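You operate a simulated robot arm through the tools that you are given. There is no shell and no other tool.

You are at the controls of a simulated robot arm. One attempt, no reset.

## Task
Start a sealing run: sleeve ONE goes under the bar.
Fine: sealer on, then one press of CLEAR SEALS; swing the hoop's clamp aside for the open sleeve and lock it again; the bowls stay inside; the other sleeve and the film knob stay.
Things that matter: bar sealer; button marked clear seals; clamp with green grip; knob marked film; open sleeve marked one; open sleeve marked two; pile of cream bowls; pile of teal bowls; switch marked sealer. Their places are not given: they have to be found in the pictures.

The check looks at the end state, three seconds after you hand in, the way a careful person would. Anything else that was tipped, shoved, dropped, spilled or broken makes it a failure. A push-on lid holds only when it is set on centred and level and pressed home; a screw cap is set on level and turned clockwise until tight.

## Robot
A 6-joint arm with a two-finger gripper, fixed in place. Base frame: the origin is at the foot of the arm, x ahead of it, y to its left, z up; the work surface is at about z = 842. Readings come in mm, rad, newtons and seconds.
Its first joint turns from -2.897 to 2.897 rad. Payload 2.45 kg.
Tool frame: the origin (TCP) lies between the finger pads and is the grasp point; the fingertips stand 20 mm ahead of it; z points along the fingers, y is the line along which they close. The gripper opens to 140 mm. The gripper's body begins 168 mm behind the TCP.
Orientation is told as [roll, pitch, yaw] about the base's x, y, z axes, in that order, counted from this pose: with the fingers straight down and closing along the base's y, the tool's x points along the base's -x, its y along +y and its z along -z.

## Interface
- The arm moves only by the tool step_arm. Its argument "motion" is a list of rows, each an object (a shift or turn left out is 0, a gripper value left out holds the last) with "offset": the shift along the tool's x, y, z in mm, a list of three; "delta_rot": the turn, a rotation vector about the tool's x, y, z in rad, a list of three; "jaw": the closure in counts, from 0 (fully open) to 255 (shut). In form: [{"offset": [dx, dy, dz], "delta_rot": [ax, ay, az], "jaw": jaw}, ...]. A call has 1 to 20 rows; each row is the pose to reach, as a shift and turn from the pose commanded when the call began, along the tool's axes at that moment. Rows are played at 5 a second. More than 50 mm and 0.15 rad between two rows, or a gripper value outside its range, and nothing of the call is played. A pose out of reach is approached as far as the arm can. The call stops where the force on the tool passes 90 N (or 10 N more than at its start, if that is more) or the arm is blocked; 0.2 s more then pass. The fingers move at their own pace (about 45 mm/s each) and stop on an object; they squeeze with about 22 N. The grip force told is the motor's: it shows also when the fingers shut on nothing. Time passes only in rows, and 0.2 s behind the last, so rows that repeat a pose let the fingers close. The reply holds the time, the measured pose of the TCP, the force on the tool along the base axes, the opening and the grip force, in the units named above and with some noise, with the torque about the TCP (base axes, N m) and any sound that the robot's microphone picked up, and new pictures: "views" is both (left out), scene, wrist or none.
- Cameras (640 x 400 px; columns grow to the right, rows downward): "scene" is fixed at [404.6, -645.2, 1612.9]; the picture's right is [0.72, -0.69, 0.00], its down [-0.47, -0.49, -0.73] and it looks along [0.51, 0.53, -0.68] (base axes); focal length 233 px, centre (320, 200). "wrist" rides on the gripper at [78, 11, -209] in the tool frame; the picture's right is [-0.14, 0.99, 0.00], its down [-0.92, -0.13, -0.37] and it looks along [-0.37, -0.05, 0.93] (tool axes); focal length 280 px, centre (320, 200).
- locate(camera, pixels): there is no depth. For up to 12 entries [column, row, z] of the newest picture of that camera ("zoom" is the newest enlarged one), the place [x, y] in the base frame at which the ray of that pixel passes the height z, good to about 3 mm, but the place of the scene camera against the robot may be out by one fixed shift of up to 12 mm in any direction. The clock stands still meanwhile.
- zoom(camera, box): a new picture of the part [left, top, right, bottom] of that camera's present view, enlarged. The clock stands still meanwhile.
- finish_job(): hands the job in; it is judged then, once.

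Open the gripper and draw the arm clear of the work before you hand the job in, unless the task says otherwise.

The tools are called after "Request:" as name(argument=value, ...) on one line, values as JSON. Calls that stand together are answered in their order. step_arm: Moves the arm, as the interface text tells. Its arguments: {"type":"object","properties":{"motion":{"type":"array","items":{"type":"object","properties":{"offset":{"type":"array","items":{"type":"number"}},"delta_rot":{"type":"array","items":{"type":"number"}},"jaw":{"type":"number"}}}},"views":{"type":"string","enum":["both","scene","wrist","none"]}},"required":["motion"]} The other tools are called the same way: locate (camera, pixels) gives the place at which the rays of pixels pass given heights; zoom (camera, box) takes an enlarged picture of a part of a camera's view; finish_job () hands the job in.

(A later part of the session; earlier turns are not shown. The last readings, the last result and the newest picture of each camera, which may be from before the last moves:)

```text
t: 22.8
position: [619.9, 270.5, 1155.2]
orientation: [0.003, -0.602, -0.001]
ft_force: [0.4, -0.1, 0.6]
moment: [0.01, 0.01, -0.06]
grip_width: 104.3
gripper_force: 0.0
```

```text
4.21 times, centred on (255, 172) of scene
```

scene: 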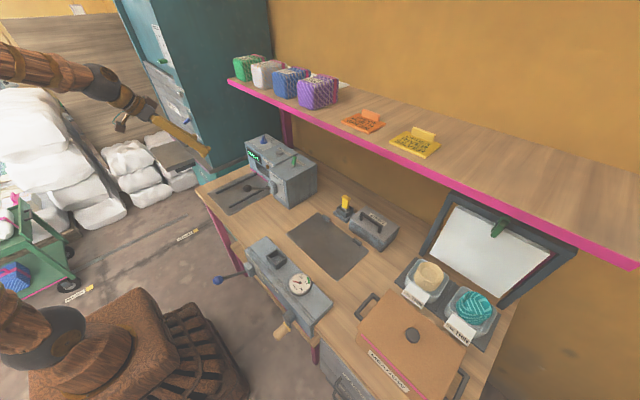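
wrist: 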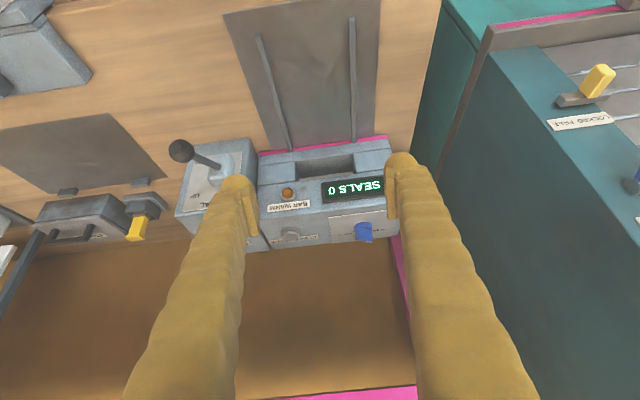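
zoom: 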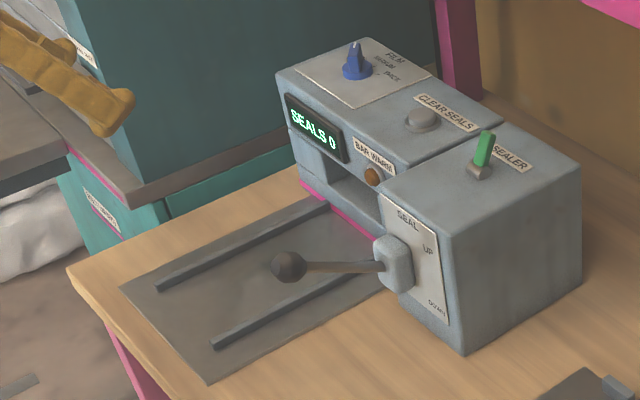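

SEALS 0 is shown and the switch is back-tilted. I tilt the tool further and lower it in front of the sealer to look into the bar slot nearly horizontally.

Request:
step_arm(motion=[{"offset": [7.5, 0, 25.1], "delta_rot": [0, -0.1, 0]}, {"offset": [15.1, 0, 50.3], "delta_rot": [0, -0.2, 0]}, {"offset": [22.7, 0, 75.4], "delta_rot": [0, -0.3, 0]}, {"offset": [30.2, 0, 100.6], "delta_rot": [0, -0.4, 0]}, {"offset": [37.8, 0, 125.7], "delta_rot": [0, -0.5, 0]}])

Request:
zoom(camera="wrist", box=[200, 60, 460, 260])

```text
t: 24.0
position: [659.4, 269.0, 1028.2]
orientation: [0.0, -1.104, -0.002]
ft_force: [-0.7, -0.8, 0.3]
moment: [0.05, 0.04, -0.03]
grip_width: 139.8
gripper_force: 0.1
```

scene: 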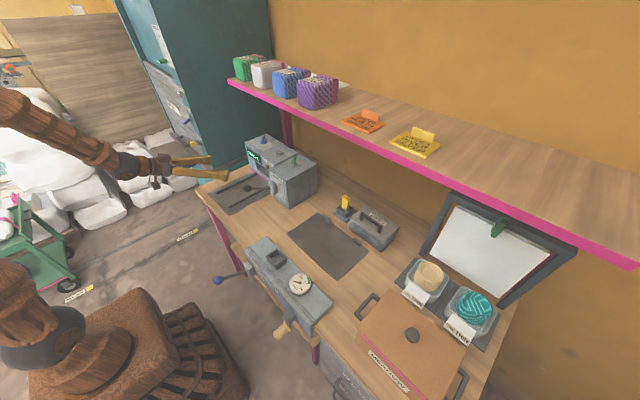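
wrist: 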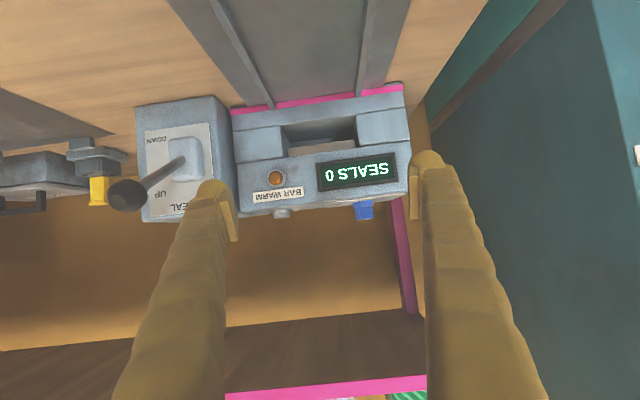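

```text
2.00 times, centred on (330, 160) of wrist
```

zoom: 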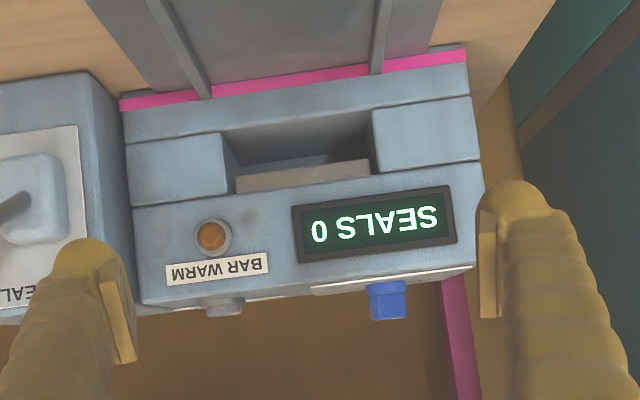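

The slot shows: a base block with a pink strip in front, two side posts, and a beige bar hanging in the opening. I ask for places of its edges at several heights.

Request:
locate(camera="wrist", pixels=[[231, 112, 842], [400, 88, 842], [234, 132, 842], [234, 132, 870], [404, 108, 870], [281, 126, 870], [356, 115, 870], [272, 108, 845], [356, 97, 845], [240, 211, 1000], [331, 252, 900]])

Request:
zoom(camera="wrist", box=[220, 70, 420, 230])

```text
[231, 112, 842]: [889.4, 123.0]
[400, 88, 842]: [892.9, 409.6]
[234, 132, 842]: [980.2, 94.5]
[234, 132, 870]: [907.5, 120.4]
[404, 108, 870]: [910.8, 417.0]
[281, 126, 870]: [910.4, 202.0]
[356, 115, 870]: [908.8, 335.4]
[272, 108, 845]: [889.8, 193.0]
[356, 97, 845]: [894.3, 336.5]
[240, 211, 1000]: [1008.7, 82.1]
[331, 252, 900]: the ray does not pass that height
```

```text
2.50 times, centred on (320, 150) of wrist
```

zoom: 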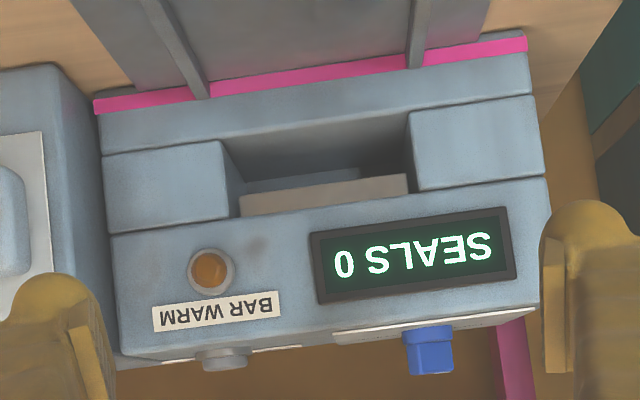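

The slot opening spans y≈203–335 and z≈876–935 at x≈890 with the beige bar's underside near z≈915, and the rails at y≈195 and 335 on the mat. I back out and swing over to sleeve ONE for a close look.

Request:
step_arm(motion=[{"offset": [-18.7, 0, -18.4], "delta_rot": [0, 0.1, 0]}, {"offset": [-37.4, 0, -36.8], "delta_rot": [0, 0.2, 0]}, {"offset": [-56.2, 0, -55.2], "delta_rot": [0, 0.3, 0]}, {"offset": [-74.9, 0, -73.6], "delta_rot": [0, 0.4, 0]}, {"offset": [-93.6, 0, -92], "delta_rot": [0, 0.5, 0]}], views="none")

Request:
step_arm(motion=[{"offset": [-4.4, -46.9, -4.2], "delta_rot": [0.023, 0, 0.0335]}, {"offset": [-8.8, -93.8, -8.4], "delta_rot": [0.046, 0, 0.067]}, {"offset": [-13.2, -140.6, -12.6], "delta_rot": [0.069, 0, 0.1004]}, {"offset": [-17.6, -187.5, -16.8], "delta_rot": [0.092, 0, 0.1339]}, {"offset": [-22, -234.4, -20.9], "delta_rot": [0.115, 0, 0.1674]}, {"offset": [-26.4, -281.3, -25.1], "delta_rot": [0.138, 0, 0.2009]}, {"offset": [-30.8, -328.1, -29.3], "delta_rot": [0.161, 0, 0.2344]}, {"offset": [-35.2, -375, -33.5], "delta_rot": [0.184, 0, 0.2679]}, {"offset": [-39.5, -421.9, -37.7], "delta_rot": [0.207, 0, 0.3013]}, {"offset": [-43.9, -468.8, -41.9], "delta_rot": [0.23, 0, 0.3348]}, {"offset": [-48.3, -515.6, -46.1], "delta_rot": [0.253, 0, 0.3683]}, {"offset": [-52.7, -562.5, -50.2], "delta_rot": [0.276, 0, 0.4018]}, {"offset": [-57.1, -609.4, -54.4], "delta_rot": [0.299, 0, 0.4353]}, {"offset": [-61.5, -656.3, -58.6], "delta_rot": [0.322, 0, 0.4687]}, {"offset": [-65.9, -703.1, -62.8], "delta_rot": [0.345, 0, 0.5022]}, {"offset": [-70.3, -750, -67], "delta_rot": [0.368, 0, 0.5357]}])

Request:
zoom(camera="wrist", box=[240, 60, 420, 200])

```text
t: 25.2
position: [621.2, 270.5, 1154.6]
orientation: [0.002, -0.601, -0.002]
ft_force: [-0.5, -0.1, 0.1]
moment: [0.0, -0.03, 0.0]
grip_width: 139.9
gripper_force: 0.0
```

```text
t: 28.6
position: [641.5, -479.6, 1250.1]
orientation: [0.002, -0.6, -0.651]
ft_force: [0.1, -0.9, 1.0]
moment: [-0.01, 0.01, 0.02]
grip_width: 139.8
gripper_force: 0.1
```

scene: 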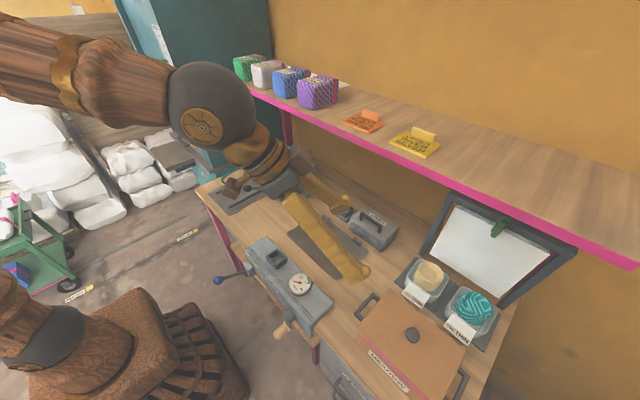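
wrist: 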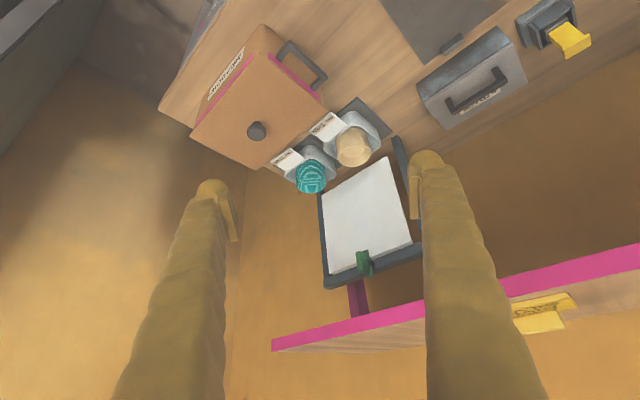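

```text
2.86 times, centred on (330, 130) of wrist
```

zoom: 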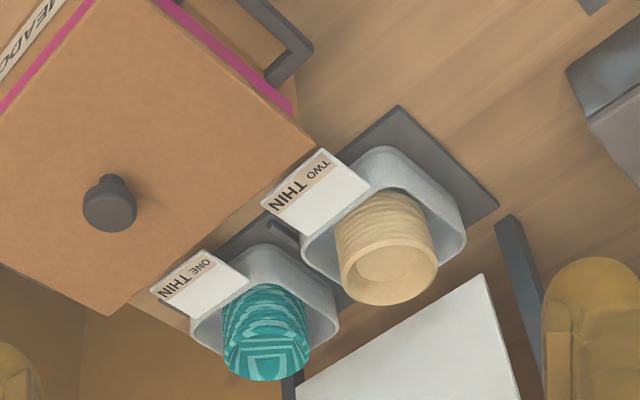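

Sleeve ONE has its lip card (flap) reaching from x≈884 to 828 at z≈893 and the tub spans about y −804…−686. Before taking it I look at the hoop's clamp frontally: I turn the tool to face +x, level with the clamp.

Request:
step_arm(motion=[{"offset": [-19.4, -18.2, 22.9], "delta_rot": [-0.0735, 0, -0.1075]}, {"offset": [-38.7, -36.4, 45.8], "delta_rot": [-0.147, 0, -0.2149]}, {"offset": [-58.1, -54.5, 68.8], "delta_rot": [-0.2206, 0, -0.3224]}, {"offset": [-77.4, -72.7, 91.7], "delta_rot": [-0.2941, 0, -0.4298]}, {"offset": [-96.8, -90.9, 114.6], "delta_rot": [-0.3676, 0, -0.5373]}], views="none")

Request:
step_arm(motion=[{"offset": [0, 0, 0], "delta_rot": [0, -0.1, 0]}, {"offset": [0, 0, 0], "delta_rot": [0, -0.2, 0]}, {"offset": [0, 0, 0], "delta_rot": [0, -0.3, 0]}, {"offset": [0, 0, 0], "delta_rot": [0, -0.4, 0]}, {"offset": [0, 0, 0], "delta_rot": [0, -0.5, 0]}, {"offset": [0, 0, 0], "delta_rot": [0, -0.6, 0]}])

Request:
zoom(camera="wrist", box=[220, 80, 420, 300])

```text
t: 29.8
position: [700.4, -640.2, 1210.1]
orientation: [-0.002, -0.605, 0.004]
ft_force: [-0.7, 1.2, 0.9]
moment: [-0.05, 0.04, -0.01]
grip_width: 139.9
gripper_force: 0.1
```

```text
t: 31.2
position: [700.3, -640.3, 1208.8]
orientation: [-0.003, -1.202, 0.002]
ft_force: [1.3, 0.7, 0.0]
moment: [0.0, 0.01, -0.03]
grip_width: 140.0
gripper_force: 0.2
```

scene: 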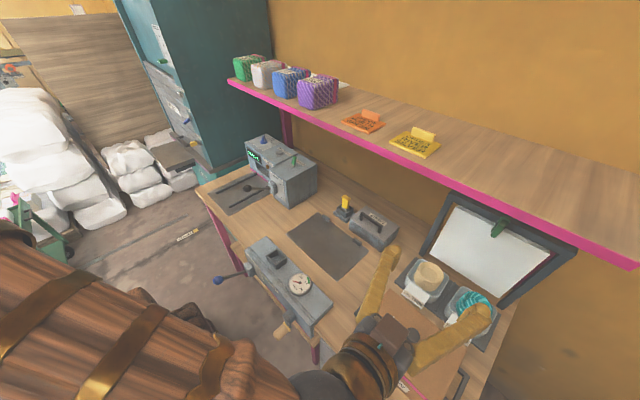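
wrist: 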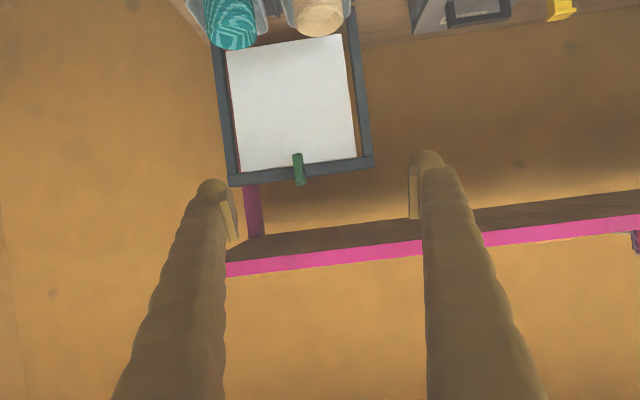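

```text
1.82 times, centred on (320, 190) of wrist
```

zoom: 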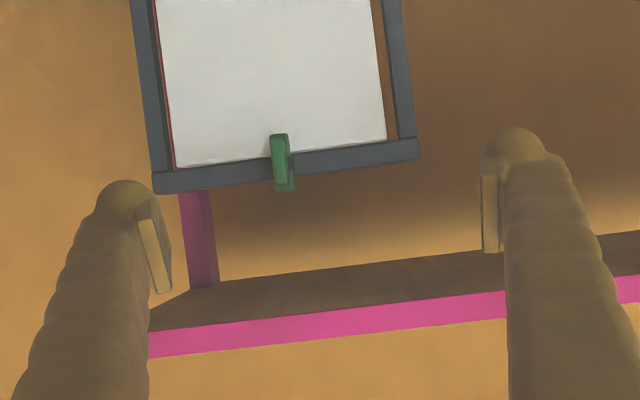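

The clamp shows frontally at (299,169), about 18 mm wide and 60 mm tall around (993,−685,1157), on the top bar of the hoop. I zoom in for its exact shape.

Request:
zoom(camera="wrist", box=[270, 140, 340, 200])

Request:
zoom(camera="scene", box=[470, 205, 530, 250])

Request:
zoom(camera="wrist", box=[170, 0, 390, 70])

```text
6.67 times, centred on (305, 170) of wrist
```

zoom: 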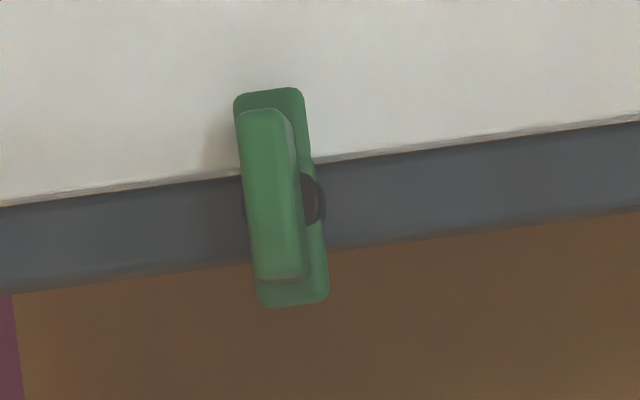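

```text
8.89 times, centred on (500, 228) of scene
```

zoom: 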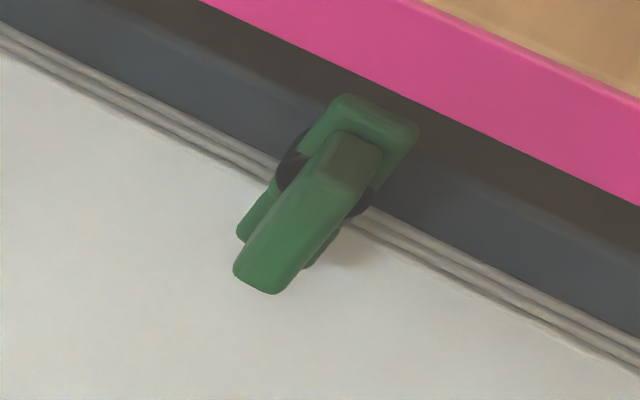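

```text
2.91 times, centred on (280, 35) of wrist
```

zoom: 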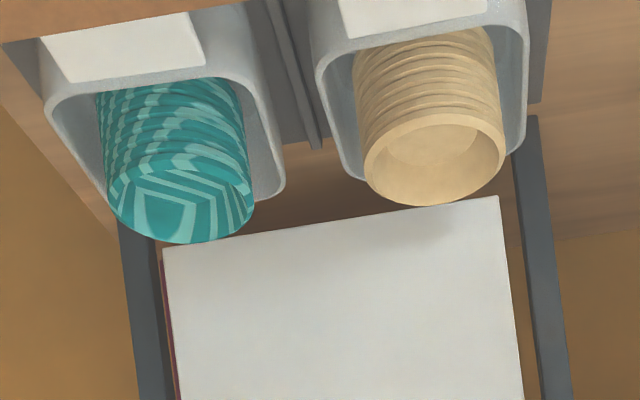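

The pivot disc lies behind the clamp's middle on the bar, with the ridge front near x≈1000–1008, y≈−688, z≈1154. I bring the tool horizontal in front of it with the fingers about 60 mm apart, to refine the aim.

Request:
step_arm(motion=[{"offset": [-2.7, -9.5, 37.5], "delta_rot": [0, -0.0738, 0], "jaw": 146}, {"offset": [-5.4, -19.1, 74.9], "delta_rot": [0, -0.1476, 0], "jaw": 146}, {"offset": [-8.2, -28.6, 112.4], "delta_rot": [0, -0.2214, 0], "jaw": 146}, {"offset": [-10.9, -38.2, 149.8], "delta_rot": [0, -0.2952, 0], "jaw": 146}, {"offset": [-13.6, -47.7, 187.3], "delta_rot": [0, -0.369, 0], "jaw": 146}, {"offset": [-13.6, -47.7, 187.3], "delta_rot": [0, -0.369, 0], "jaw": 146}])

Request:
zoom(camera="wrist", box=[240, 40, 400, 180])

Request:
zoom(camera="scene", box=[400, 170, 600, 320])

```text
t: 32.6
position: [880.4, -689.2, 1154.3]
orientation: [-2.32, -1.569, 2.318]
ft_force: [-0.4, 0.2, 0.3]
moment: [-0.02, 0.01, -0.02]
grip_width: 59.9
gripper_force: 0.1
```

scene: 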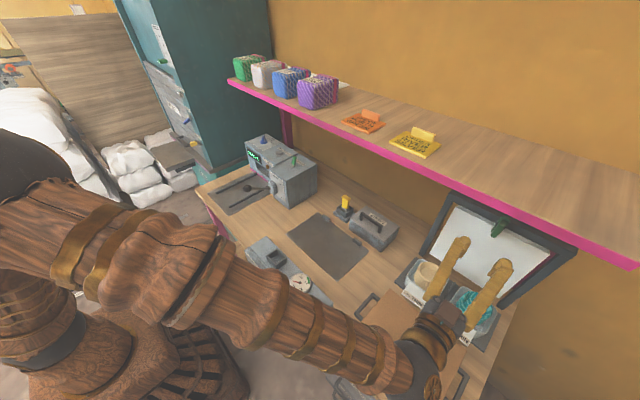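
wrist: 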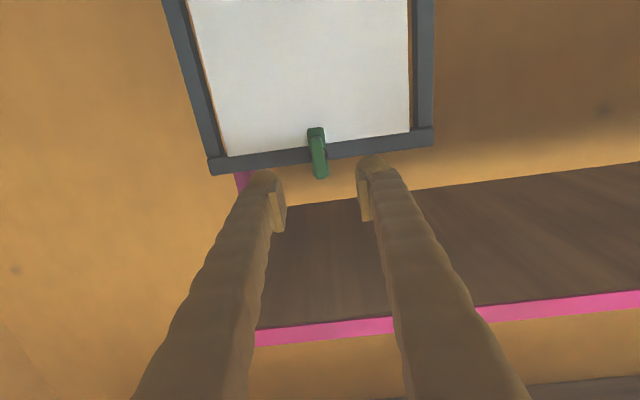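

```text
2.86 times, centred on (320, 110) of wrist
```

zoom: 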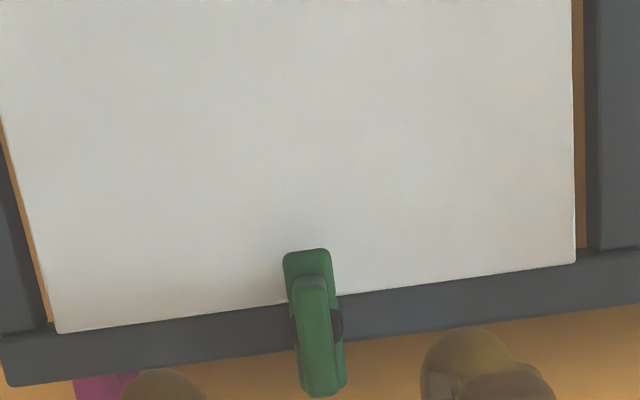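

```text
2.67 times, centred on (500, 245) of scene
```

zoom: 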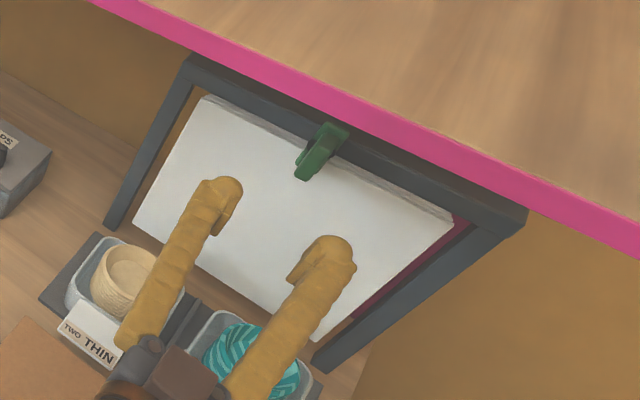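

Triangulating again puts the pivot at (1019,−688,1154), which matches my current aim (y −689, z 1154). I advance along the tool axis to bring the fingertips around the ridge.

Request:
step_arm(motion=[{"offset": [0, 0, 40]}, {"offset": [0, 0, 80]}, {"offset": [0, 0, 100]}, {"offset": [0, 0, 106]}])

Request:
zoom(camera="wrist", box=[240, 90, 400, 230])

Request:
zoom(camera="scene", box=[450, 190, 560, 270])

```text
t: 33.6
position: [986.5, -688.7, 1154.0]
orientation: [-1.931, -1.571, 1.931]
ft_force: [0.7, -0.2, -0.2]
moment: [0.03, -0.02, 0.04]
grip_width: 59.6
gripper_force: 0.0
```

scene: 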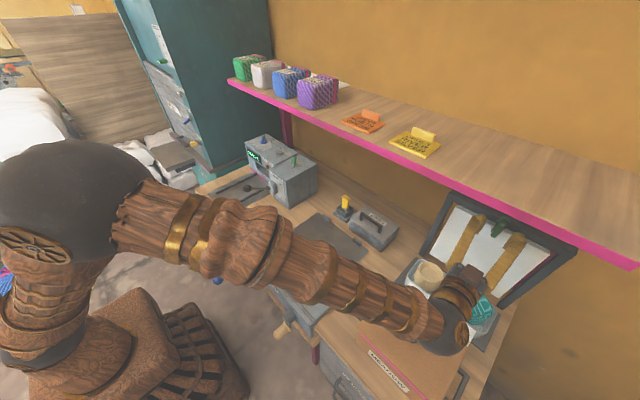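
wrist: 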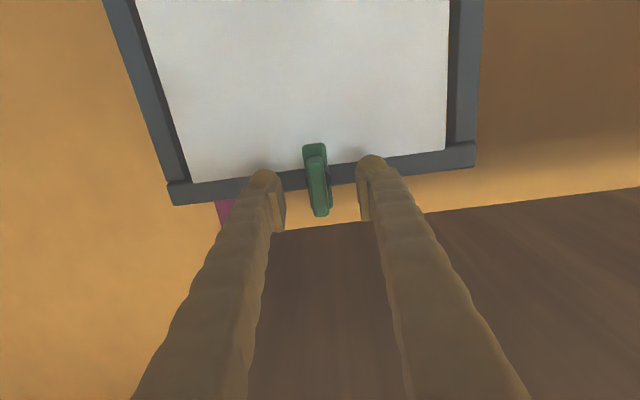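

```text
2.86 times, centred on (320, 160) of wrist
```

zoom: 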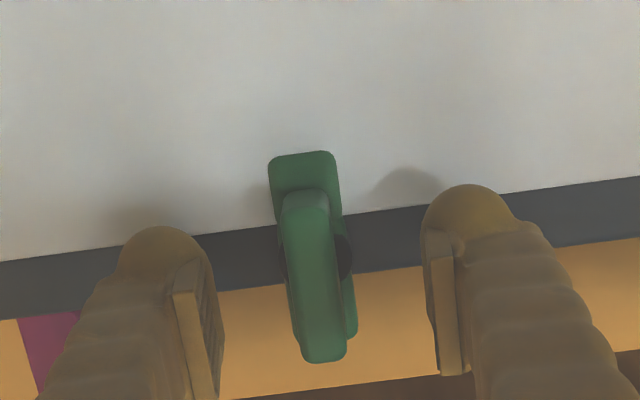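

```text
5.00 times, centred on (505, 230) of scene
```

zoom: 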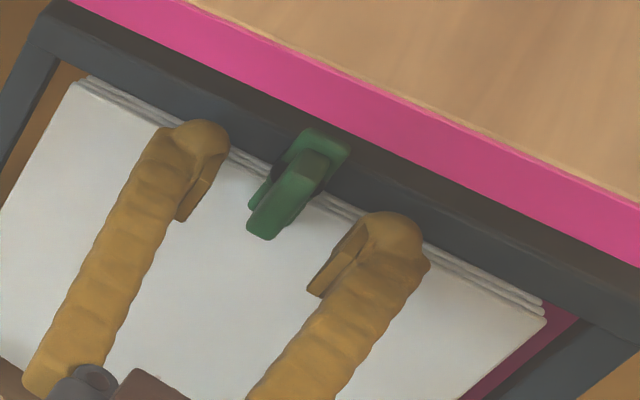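

The fingertips straddle the ridge at zoom (315,275) with no contact yet. I go 6 mm further and close on the ridge.

Request:
step_arm(motion=[{"offset": [0, 0, 3]}, {"offset": [0, 0, 6]}, {"offset": [0, 0, 6], "jaw": 255}, {"offset": [0, 0, 6], "jaw": 255}, {"offset": [0, 0, 6], "jaw": 255}, {"offset": [0, 0, 6], "jaw": 255}, {"offset": [0, 0, 6], "jaw": 255}])

Request:
zoom(camera="wrist", box=[240, 90, 400, 230])

Request:
zoom(camera="scene", box=[450, 190, 560, 270])

```text
t: 35.2
position: [992.0, -690.3, 1154.1]
orientation: [-2.366, -1.571, 2.364]
ft_force: [8.6, -29.6, 2.4]
moment: [-0.02, 0.02, -0.3]
grip_width: 13.0
gripper_force: 39.1
```

scene: 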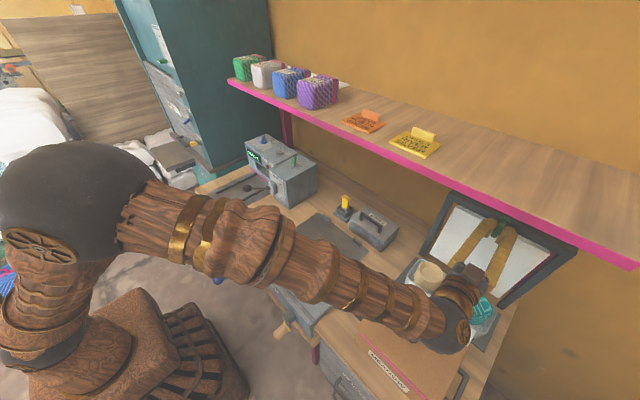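
wrist: 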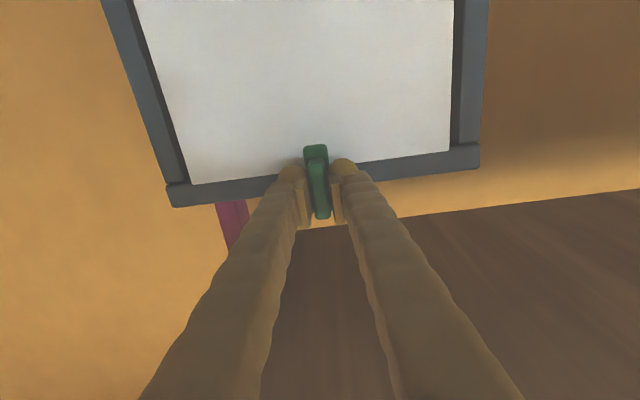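

```text
2.86 times, centred on (320, 160) of wrist
```

zoom: 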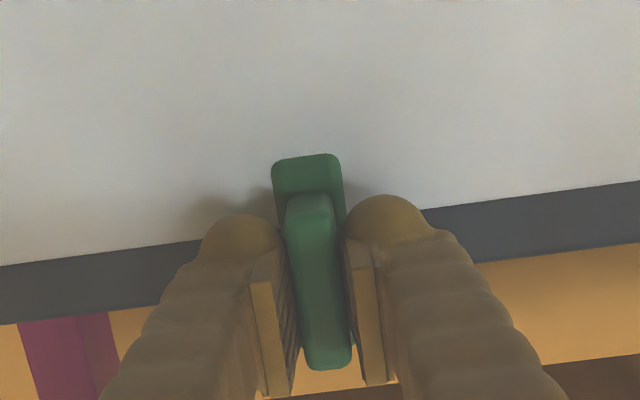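

```text
5.00 times, centred on (505, 230) of scene
```

zoom: 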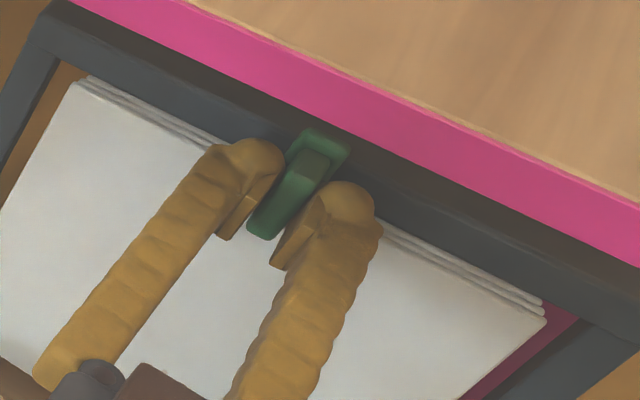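

The fingers hold the 13 mm ridge; the −30 N side force says its centre is a bit further in −y, so I shift 2 mm that way and try a small first turn of 0.1 rad to feel which way it swings.

Request:
step_arm(motion=[{"offset": [0, -1, 0]}, {"offset": [0, -2, 0]}, {"offset": [0, -2, 0], "delta_rot": [0, 0, 0.05]}, {"offset": [0, -2, 0], "delta_rot": [0, 0, 0.1]}], views="wrist")

```text
t: 36.2
position: [992.2, -690.6, 1154.7]
orientation: [1.576, -1.469, -1.575]
ft_force: [-13.8, -10.8, 2.7]
moment: [-1.14, 0.09, -0.11]
grip_width: 15.1
gripper_force: 41.1
```

wrist: 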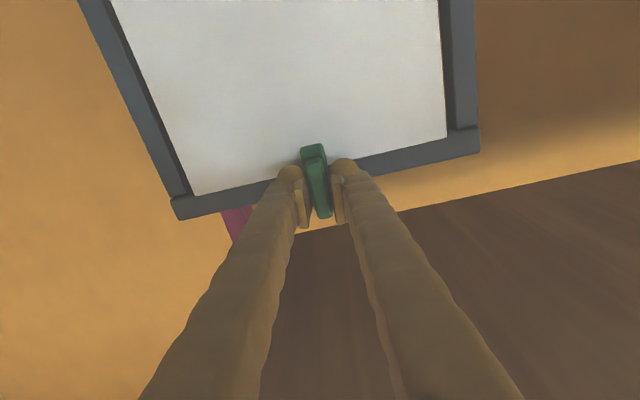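

That turn met −1.1 N·m and spread the fingers to 15 mm, so this looks like the stopped side. I turn back and try the other way.

Request:
step_arm(motion=[{"offset": [0, 0, 0], "delta_rot": [0, 0, -0.05]}, {"offset": [0, 0, 0], "delta_rot": [0, 0, -0.1]}, {"offset": [0, 0, 0], "delta_rot": [0, 0, -0.15]}, {"offset": [0, 0, 0], "delta_rot": [0, 0, -0.2]}], views="wrist")

Request:
zoom(camera="wrist", box=[240, 90, 400, 230])

```text
t: 37.2
position: [991.3, -689.9, 1153.3]
orientation: [-1.568, -1.469, 1.57]
ft_force: [-24.6, 1.5, -0.2]
moment: [0.01, -0.07, 0.04]
grip_width: 13.0
gripper_force: 39.6
```

wrist: 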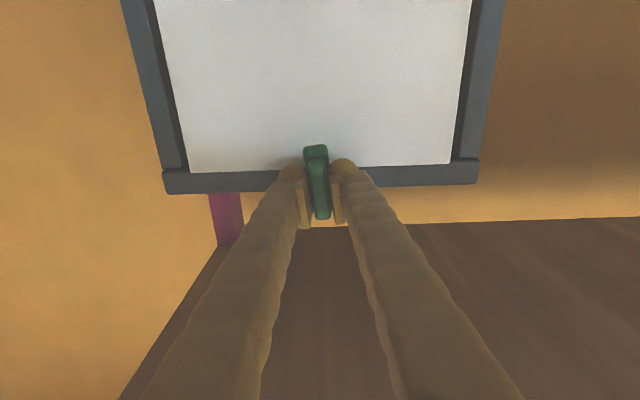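

```text
2.86 times, centred on (320, 160) of wrist
```

zoom: 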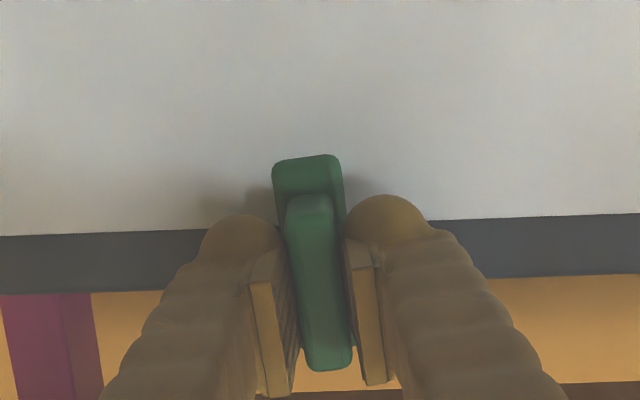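

The clamp follows freely this way (moment ≈0, ridge still aligned with the fingers). I continue turning in this direction, easing back 1 mm from the plate.

Request:
step_arm(motion=[{"offset": [0, 0, -1], "delta_rot": [0, 0, -0.1]}, {"offset": [0, 0, -1], "delta_rot": [0, 0, -0.2]}, {"offset": [0, 0, -1], "delta_rot": [0, 0, -0.3]}, {"offset": [0, 0, -1], "delta_rot": [0, 0, -0.4]}, {"offset": [0, 0, -1], "delta_rot": [0, 0, -0.5]}, {"offset": [0, 0, -1], "delta_rot": [0, 0, -0.6]}])

Request:
zoom(camera="scene", box=[450, 190, 560, 270])

```text
t: 38.7
position: [996.8, -690.7, 1154.2]
orientation: [-1.536, -0.891, 1.567]
ft_force: [-6.4, 16.5, -6.6]
moment: [0.02, -0.24, 0.38]
grip_width: 12.9
gripper_force: 39.8
out of reach, approached as far as the arm can: row 6
stopped in row 6: the force on the tool passed its limit at 94 N (the readings are from after the stop); the commanded pose is now the measured one
```

scene: 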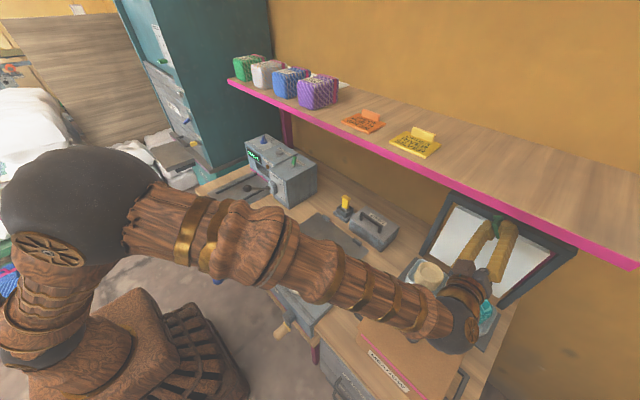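
wrist: 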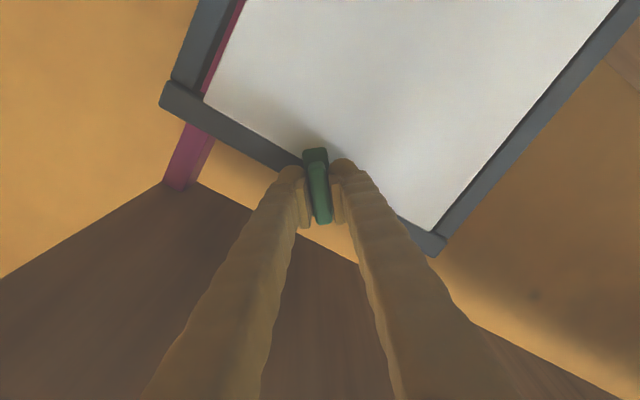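

```text
5.00 times, centred on (505, 230) of scene
```

zoom: 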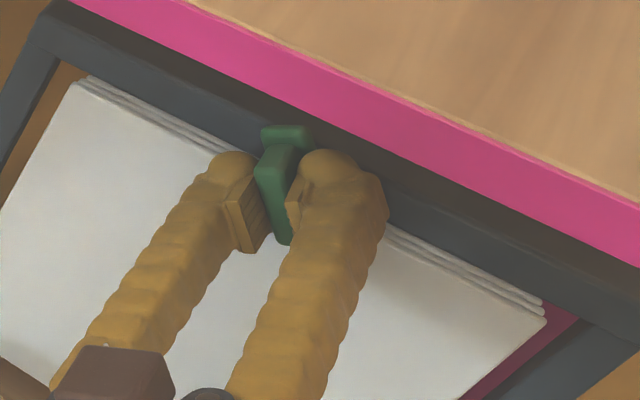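

The turn stopped at about 0.68 rad because the wrist ran out of range. I open the fingers, draw back, and look at how the clamp stands, then I'll regrasp with the tool turned the other way round.

Request:
step_arm(motion=[{"offset": [0, 0, 0], "jaw": 130}, {"offset": [0, 0, 0], "jaw": 130}, {"offset": [0, 0, -2], "jaw": 130}, {"offset": [0, 0, -20], "jaw": 130}, {"offset": [0, 0, -50], "jaw": 130}, {"offset": [0, 0, -90], "jaw": 130}])

Request:
zoom(camera="scene", box=[450, 190, 560, 270])

```text
t: 40.1
position: [910.1, -700.4, 1164.4]
orientation: [-1.522, -0.897, 1.562]
ft_force: [-0.1, -0.5, -0.4]
moment: [-0.01, 0.0, -0.01]
grip_width: 68.4
gripper_force: 0.1
out of reach, approached as far as the arm can: row 5, 6
```

scene: 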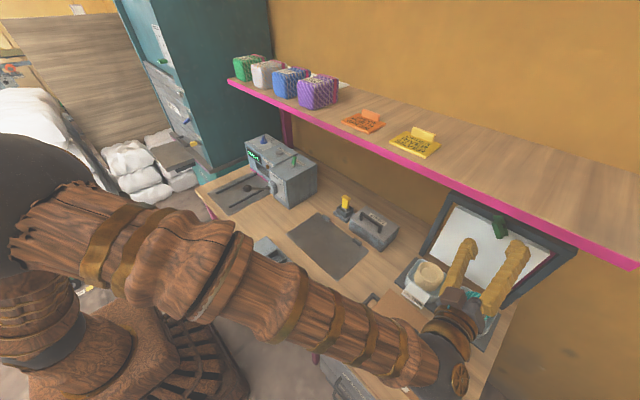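
wrist: 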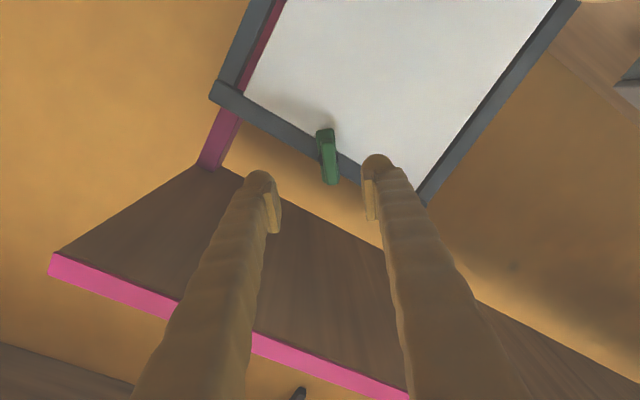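

```text
5.00 times, centred on (505, 230) of scene
```

zoom: 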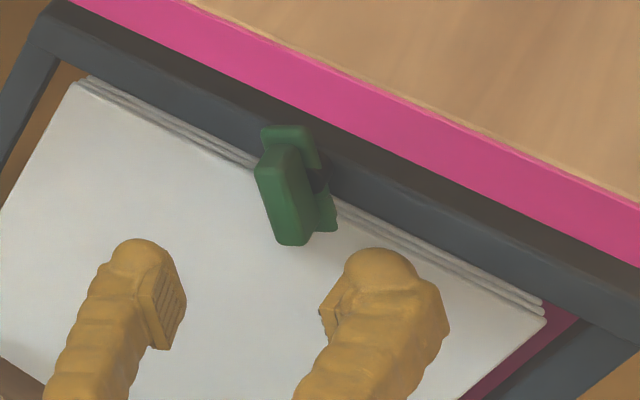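

The clamp stays where I left it (turned ~39°, lower end toward −y). Holding position in front of it, I now turn the tool about its axis by half a turn to regrasp from the other wrist side.

Request:
step_arm(motion=[{"delta_rot": [0, 0, 0.145]}, {"delta_rot": [0, 0, 0.29]}, {"delta_rot": [0, 0, 0.435]}, {"delta_rot": [0, 0, 0.58]}, {"delta_rot": [0, 0, 0.725]}, {"delta_rot": [0, 0, 0.87]}, {"delta_rot": [0, 0, 1.015]}, {"delta_rot": [0, 0, 1.16]}, {"delta_rot": [0, 0, 1.305]}, {"delta_rot": [0, 0, 1.45]}, {"delta_rot": [0, 0, 1.595]}, {"delta_rot": [0, 0, 1.74]}, {"delta_rot": [0, 0, 1.885]}, {"delta_rot": [0, 0, 2.03]}, {"delta_rot": [0, 0, 2.175]}, {"delta_rot": [0, 0, 2.32]}, {"delta_rot": [0, 0, 2.465]}, {"delta_rot": [0, 0, 2.61]}, {"delta_rot": [0, 0, 2.755]}, {"delta_rot": [0, 0, 2.9]}])

```text
t: 44.3
position: [910.1, -699.6, 1163.8]
orientation: [1.542, 0.65, -1.567]
ft_force: [0.8, 1.5, 1.1]
moment: [-0.01, 0.02, 0.0]
grip_width: 68.5
gripper_force: 0.1
```

scene: 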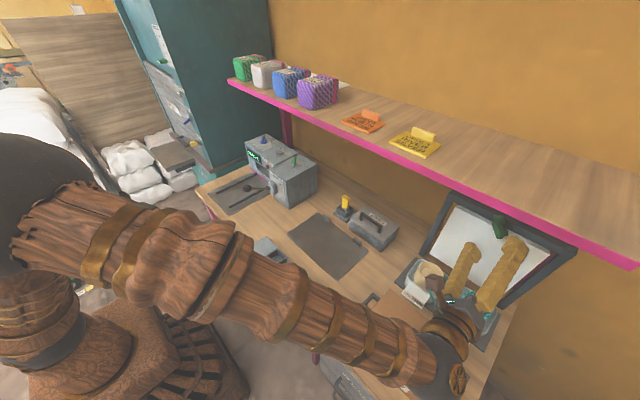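
wrist: 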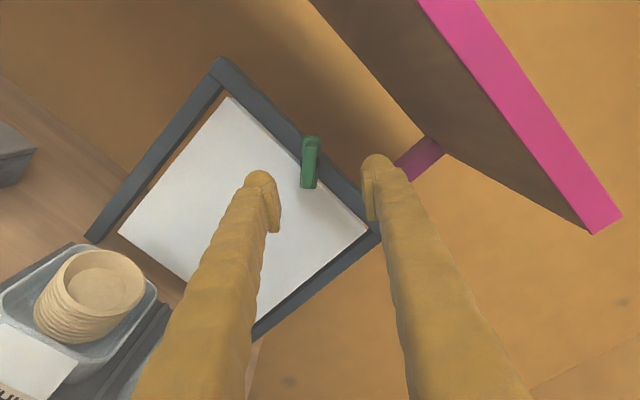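

The tool turned round without reach trouble. I correct the aim back to (…,−690.7,1154.2), level the axis, and add the last 0.24 rad so the fingers match the clamp's present angle.

Request:
step_arm(motion=[{"offset": [0.6, -6.5, 0.2], "delta_rot": [-0.015, -0.0015, 0.12], "jaw": 146}, {"offset": [1.3, -13, 0.4], "delta_rot": [-0.031, -0.003, 0.24], "jaw": 146}, {"offset": [1.3, -13, 0.4], "delta_rot": [-0.031, -0.003, 0.24], "jaw": 146}])

Request:
zoom(camera="wrist", box=[240, 100, 400, 240])

```text
t: 45.1
position: [909.5, -691.3, 1154.2]
orientation: [1.57, 0.89, -1.574]
ft_force: [0.2, -1.5, -0.1]
moment: [0.01, 0.03, -0.02]
grip_width: 59.7
gripper_force: 0.1
```

scene: 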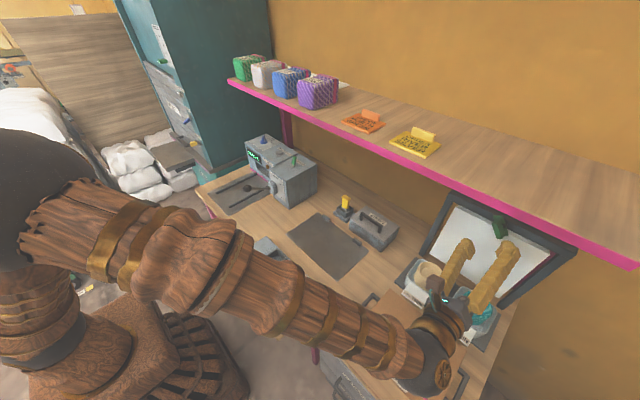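
wrist: 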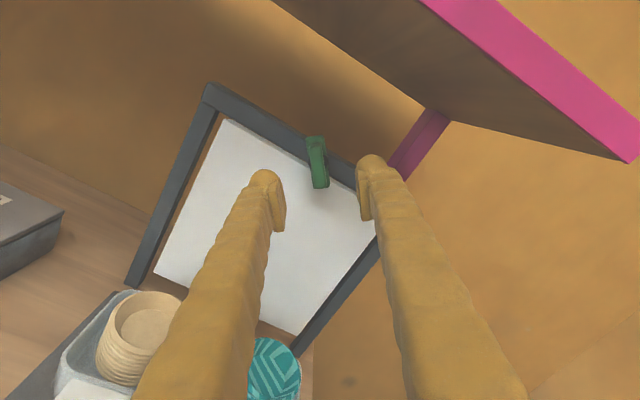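

```text
2.86 times, centred on (320, 170) of wrist
```

zoom: 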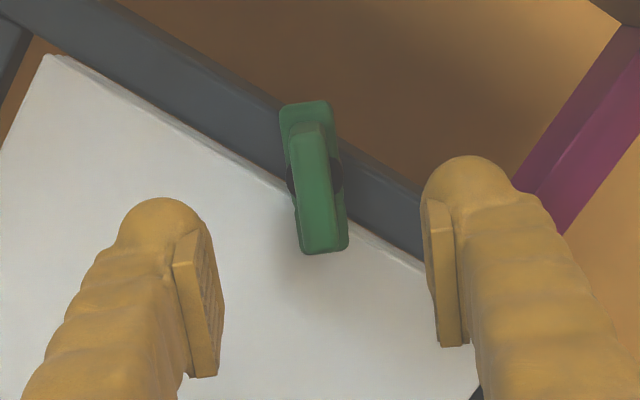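

The fingers now match the clamp's angle at zoom (317,185). I advance to x≈992 and close on the ridge again.

Request:
step_arm(motion=[{"offset": [0, 0, 40]}, {"offset": [0, 0, 70]}, {"offset": [0, 0, 82]}, {"offset": [0, 0, 82], "jaw": 255}, {"offset": [0, 0, 82], "jaw": 255}, {"offset": [0, 0, 82], "jaw": 255}, {"offset": [0, 0, 82], "jaw": 255}])

Request:
zoom(camera="wrist", box=[240, 100, 400, 240])

```text
t: 46.7
position: [992.5, -689.1, 1154.3]
orientation: [1.566, 0.889, -1.574]
ft_force: [-7.7, 25.8, -14.9]
moment: [0.03, 0.08, 0.34]
grip_width: 13.2
gripper_force: 32.2
```

scene: 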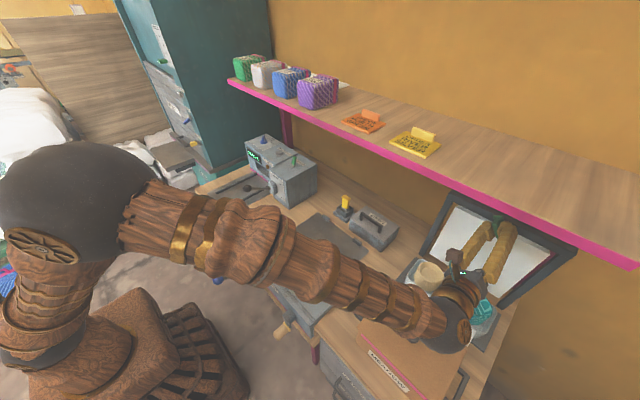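
wrist: 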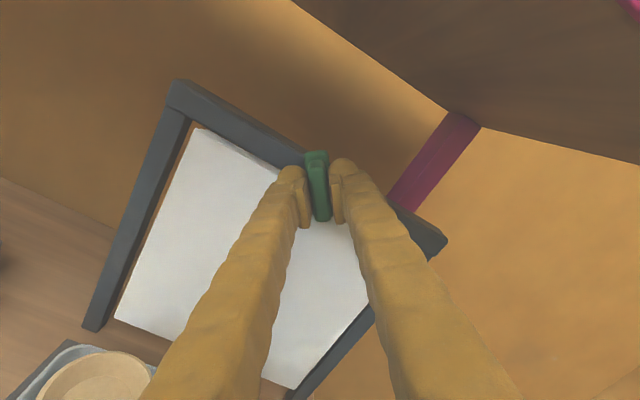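

```text
2.86 times, centred on (320, 170) of wrist
```

zoom: 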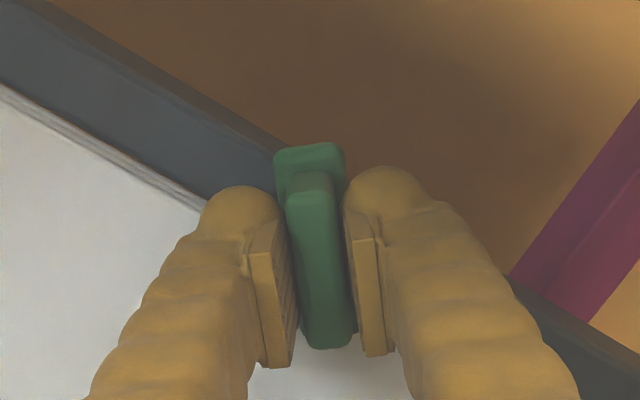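

Grip is on (13 mm). I ease 1.5 mm sideways to null the force and turn on toward 90° in small steps.

Request:
step_arm(motion=[{"offset": [0, -1.5, 0]}, {"offset": [0, -1.5, 0], "delta_rot": [0, 0, -0.1]}, {"offset": [0, -1.5, 0], "delta_rot": [0, 0, -0.2]}, {"offset": [0, -1.5, 0], "delta_rot": [0, 0, -0.3]}, {"offset": [0, -1.5, 0], "delta_rot": [0, 0, -0.4]}, {"offset": [0, -1.5, 0], "delta_rot": [0, 0, -0.5]}, {"offset": [0, -1.5, 0], "delta_rot": [0, 0, -0.6]}])

Request:
zoom(camera="scene", box=[450, 190, 560, 270])

```text
t: 48.3
position: [992.2, -690.2, 1154.2]
orientation: [1.57, 0.287, -1.571]
ft_force: [23.3, 20.7, -12.8]
moment: [0.01, 0.08, 0.22]
grip_width: 13.1
gripper_force: 40.1
```

scene: 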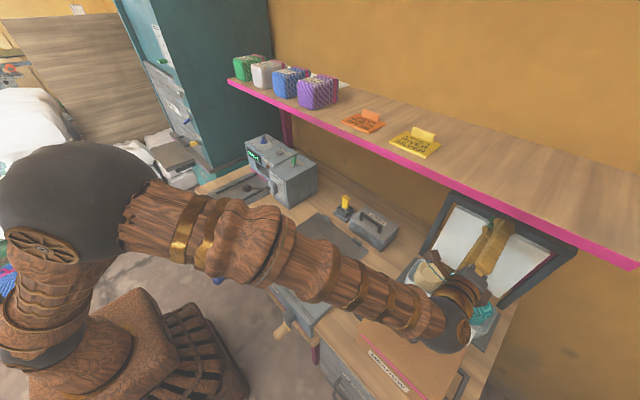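
wrist: 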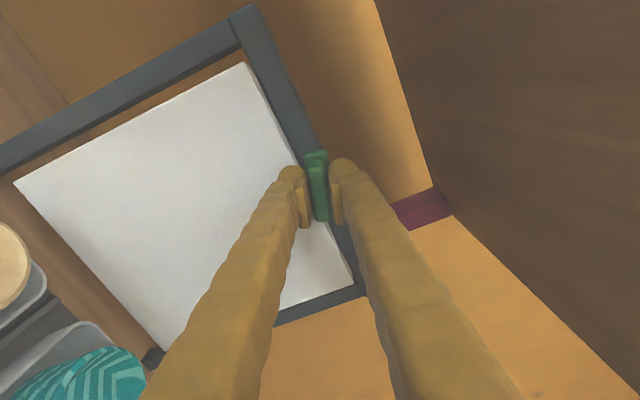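

```text
5.00 times, centred on (505, 230) of scene
```

zoom: 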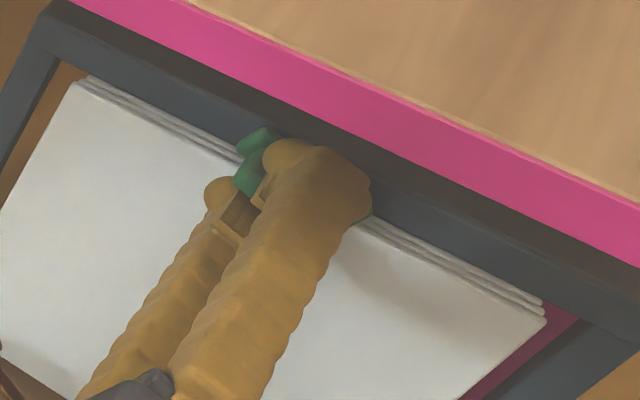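

The clamp is now at about 73° and turning freely; the white sheaf has not moved. I turn the remaining 0.3 rad to lay it along the bar.

Request:
step_arm(motion=[{"offset": [0, 0, 0], "delta_rot": [0, 0, -0.1]}, {"offset": [0, 0, 0], "delta_rot": [0, 0, -0.2]}, {"offset": [0, 0, 0], "delta_rot": [0, 0, -0.29]}, {"offset": [0, 0, 0], "delta_rot": [0, 0, -0.34]}])

Request:
zoom(camera="wrist", box=[240, 100, 400, 240])

```text
t: 49.3
position: [992.6, -689.5, 1152.7]
orientation: [1.569, -0.053, -1.573]
ft_force: [13.1, 19.0, -10.4]
moment: [1.0, 0.09, 0.15]
grip_width: 14.2
gripper_force: 39.9
```

scene: 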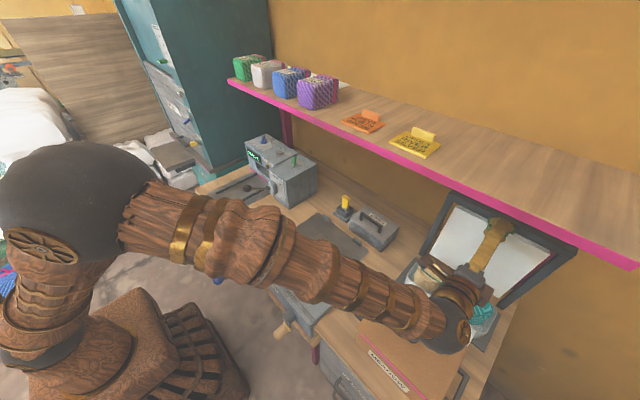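
wrist: 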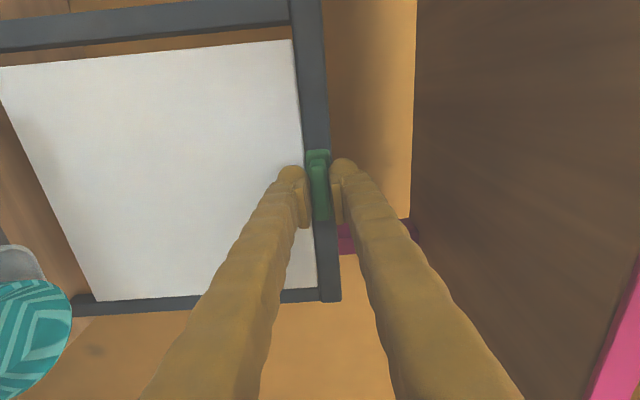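

```text
2.86 times, centred on (320, 170) of wrist
```

zoom: 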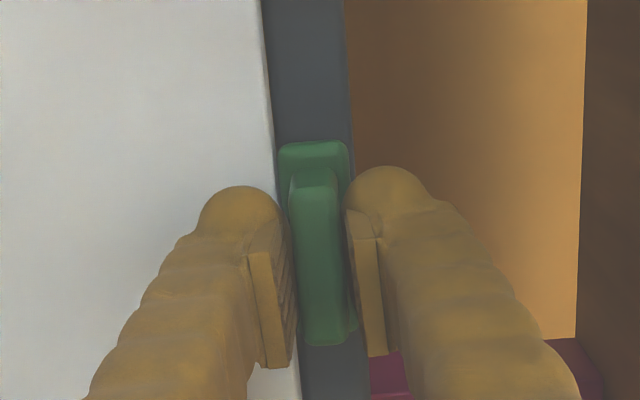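

The clamp met its stop at 90° (moment 1 N·m) and lies along the bar; the sheaf hangs unchanged. I relieve the turn slightly, open, and draw back.

Request:
step_arm(motion=[{"offset": [0, 0, 0], "delta_rot": [0, 0, 0.05]}, {"offset": [0, 0, 0], "delta_rot": [0, 0, 0.05], "jaw": 150}, {"offset": [0, 0, 0], "delta_rot": [0, 0, 0.05], "jaw": 150}, {"offset": [0, 0, 0], "delta_rot": [0, 0, 0.05], "jaw": 150}, {"offset": [0, 0, -20], "delta_rot": [0, 0, 0.05], "jaw": 150}, {"offset": [0, 0, -50], "delta_rot": [0, 0, 0.05], "jaw": 150}, {"offset": [0, 0, -90], "delta_rot": [0, 0, 0.05], "jaw": 150}, {"offset": [0, 0, -130], "delta_rot": [0, 0, 0.05], "jaw": 150}])

Request:
zoom(camera="scene", box=[390, 180, 600, 340])

Request:
zoom(camera="wrist", box=[0, 0, 320, 240])

```text
t: 51.1
position: [862.7, -689.9, 1152.2]
orientation: [1.568, -0.003, -1.572]
ft_force: [-0.2, 0.7, -0.6]
moment: [-0.01, -0.04, -0.03]
grip_width: 57.8
gripper_force: 0.0
```

scene: 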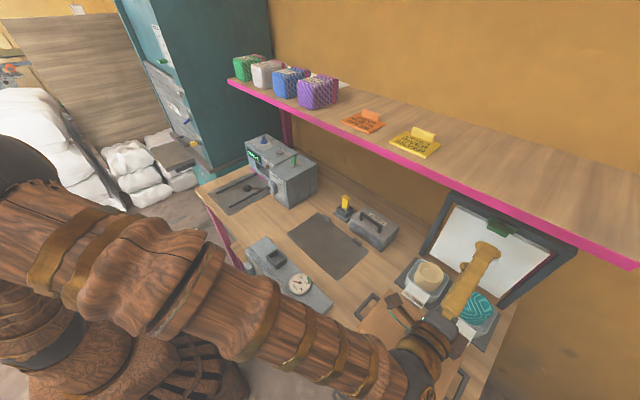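
wrist: 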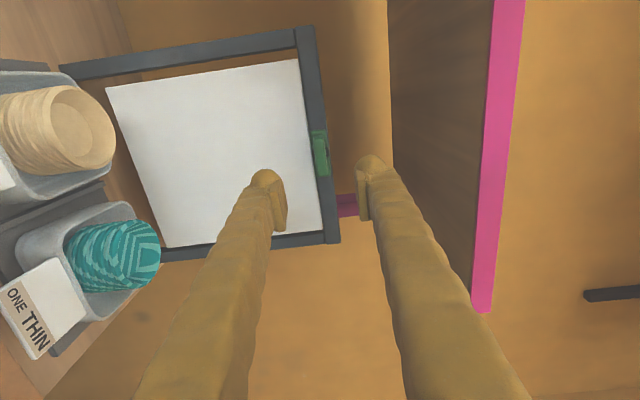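

```text
2.50 times, centred on (495, 260) of scene
```

zoom: 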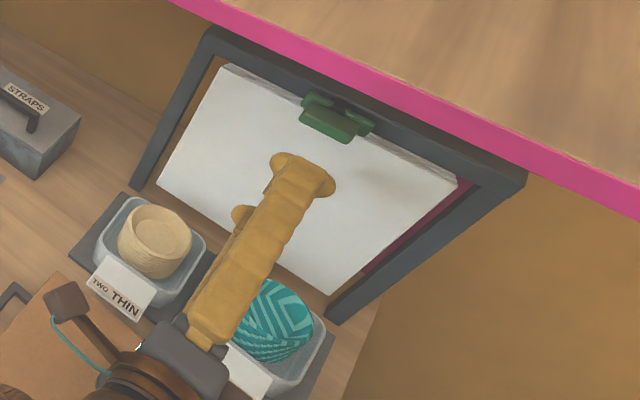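

```text
1.67 times, centred on (160, 120) of wrist
```

zoom: 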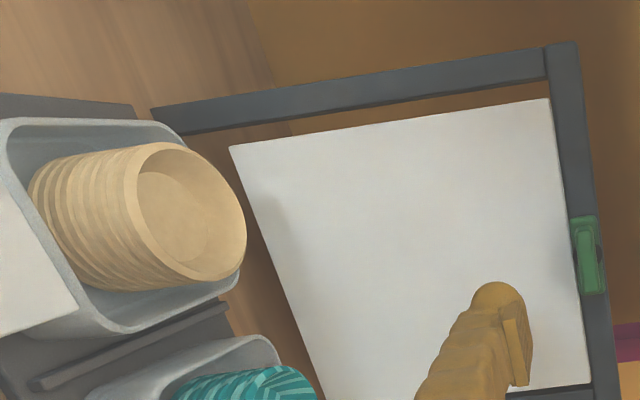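

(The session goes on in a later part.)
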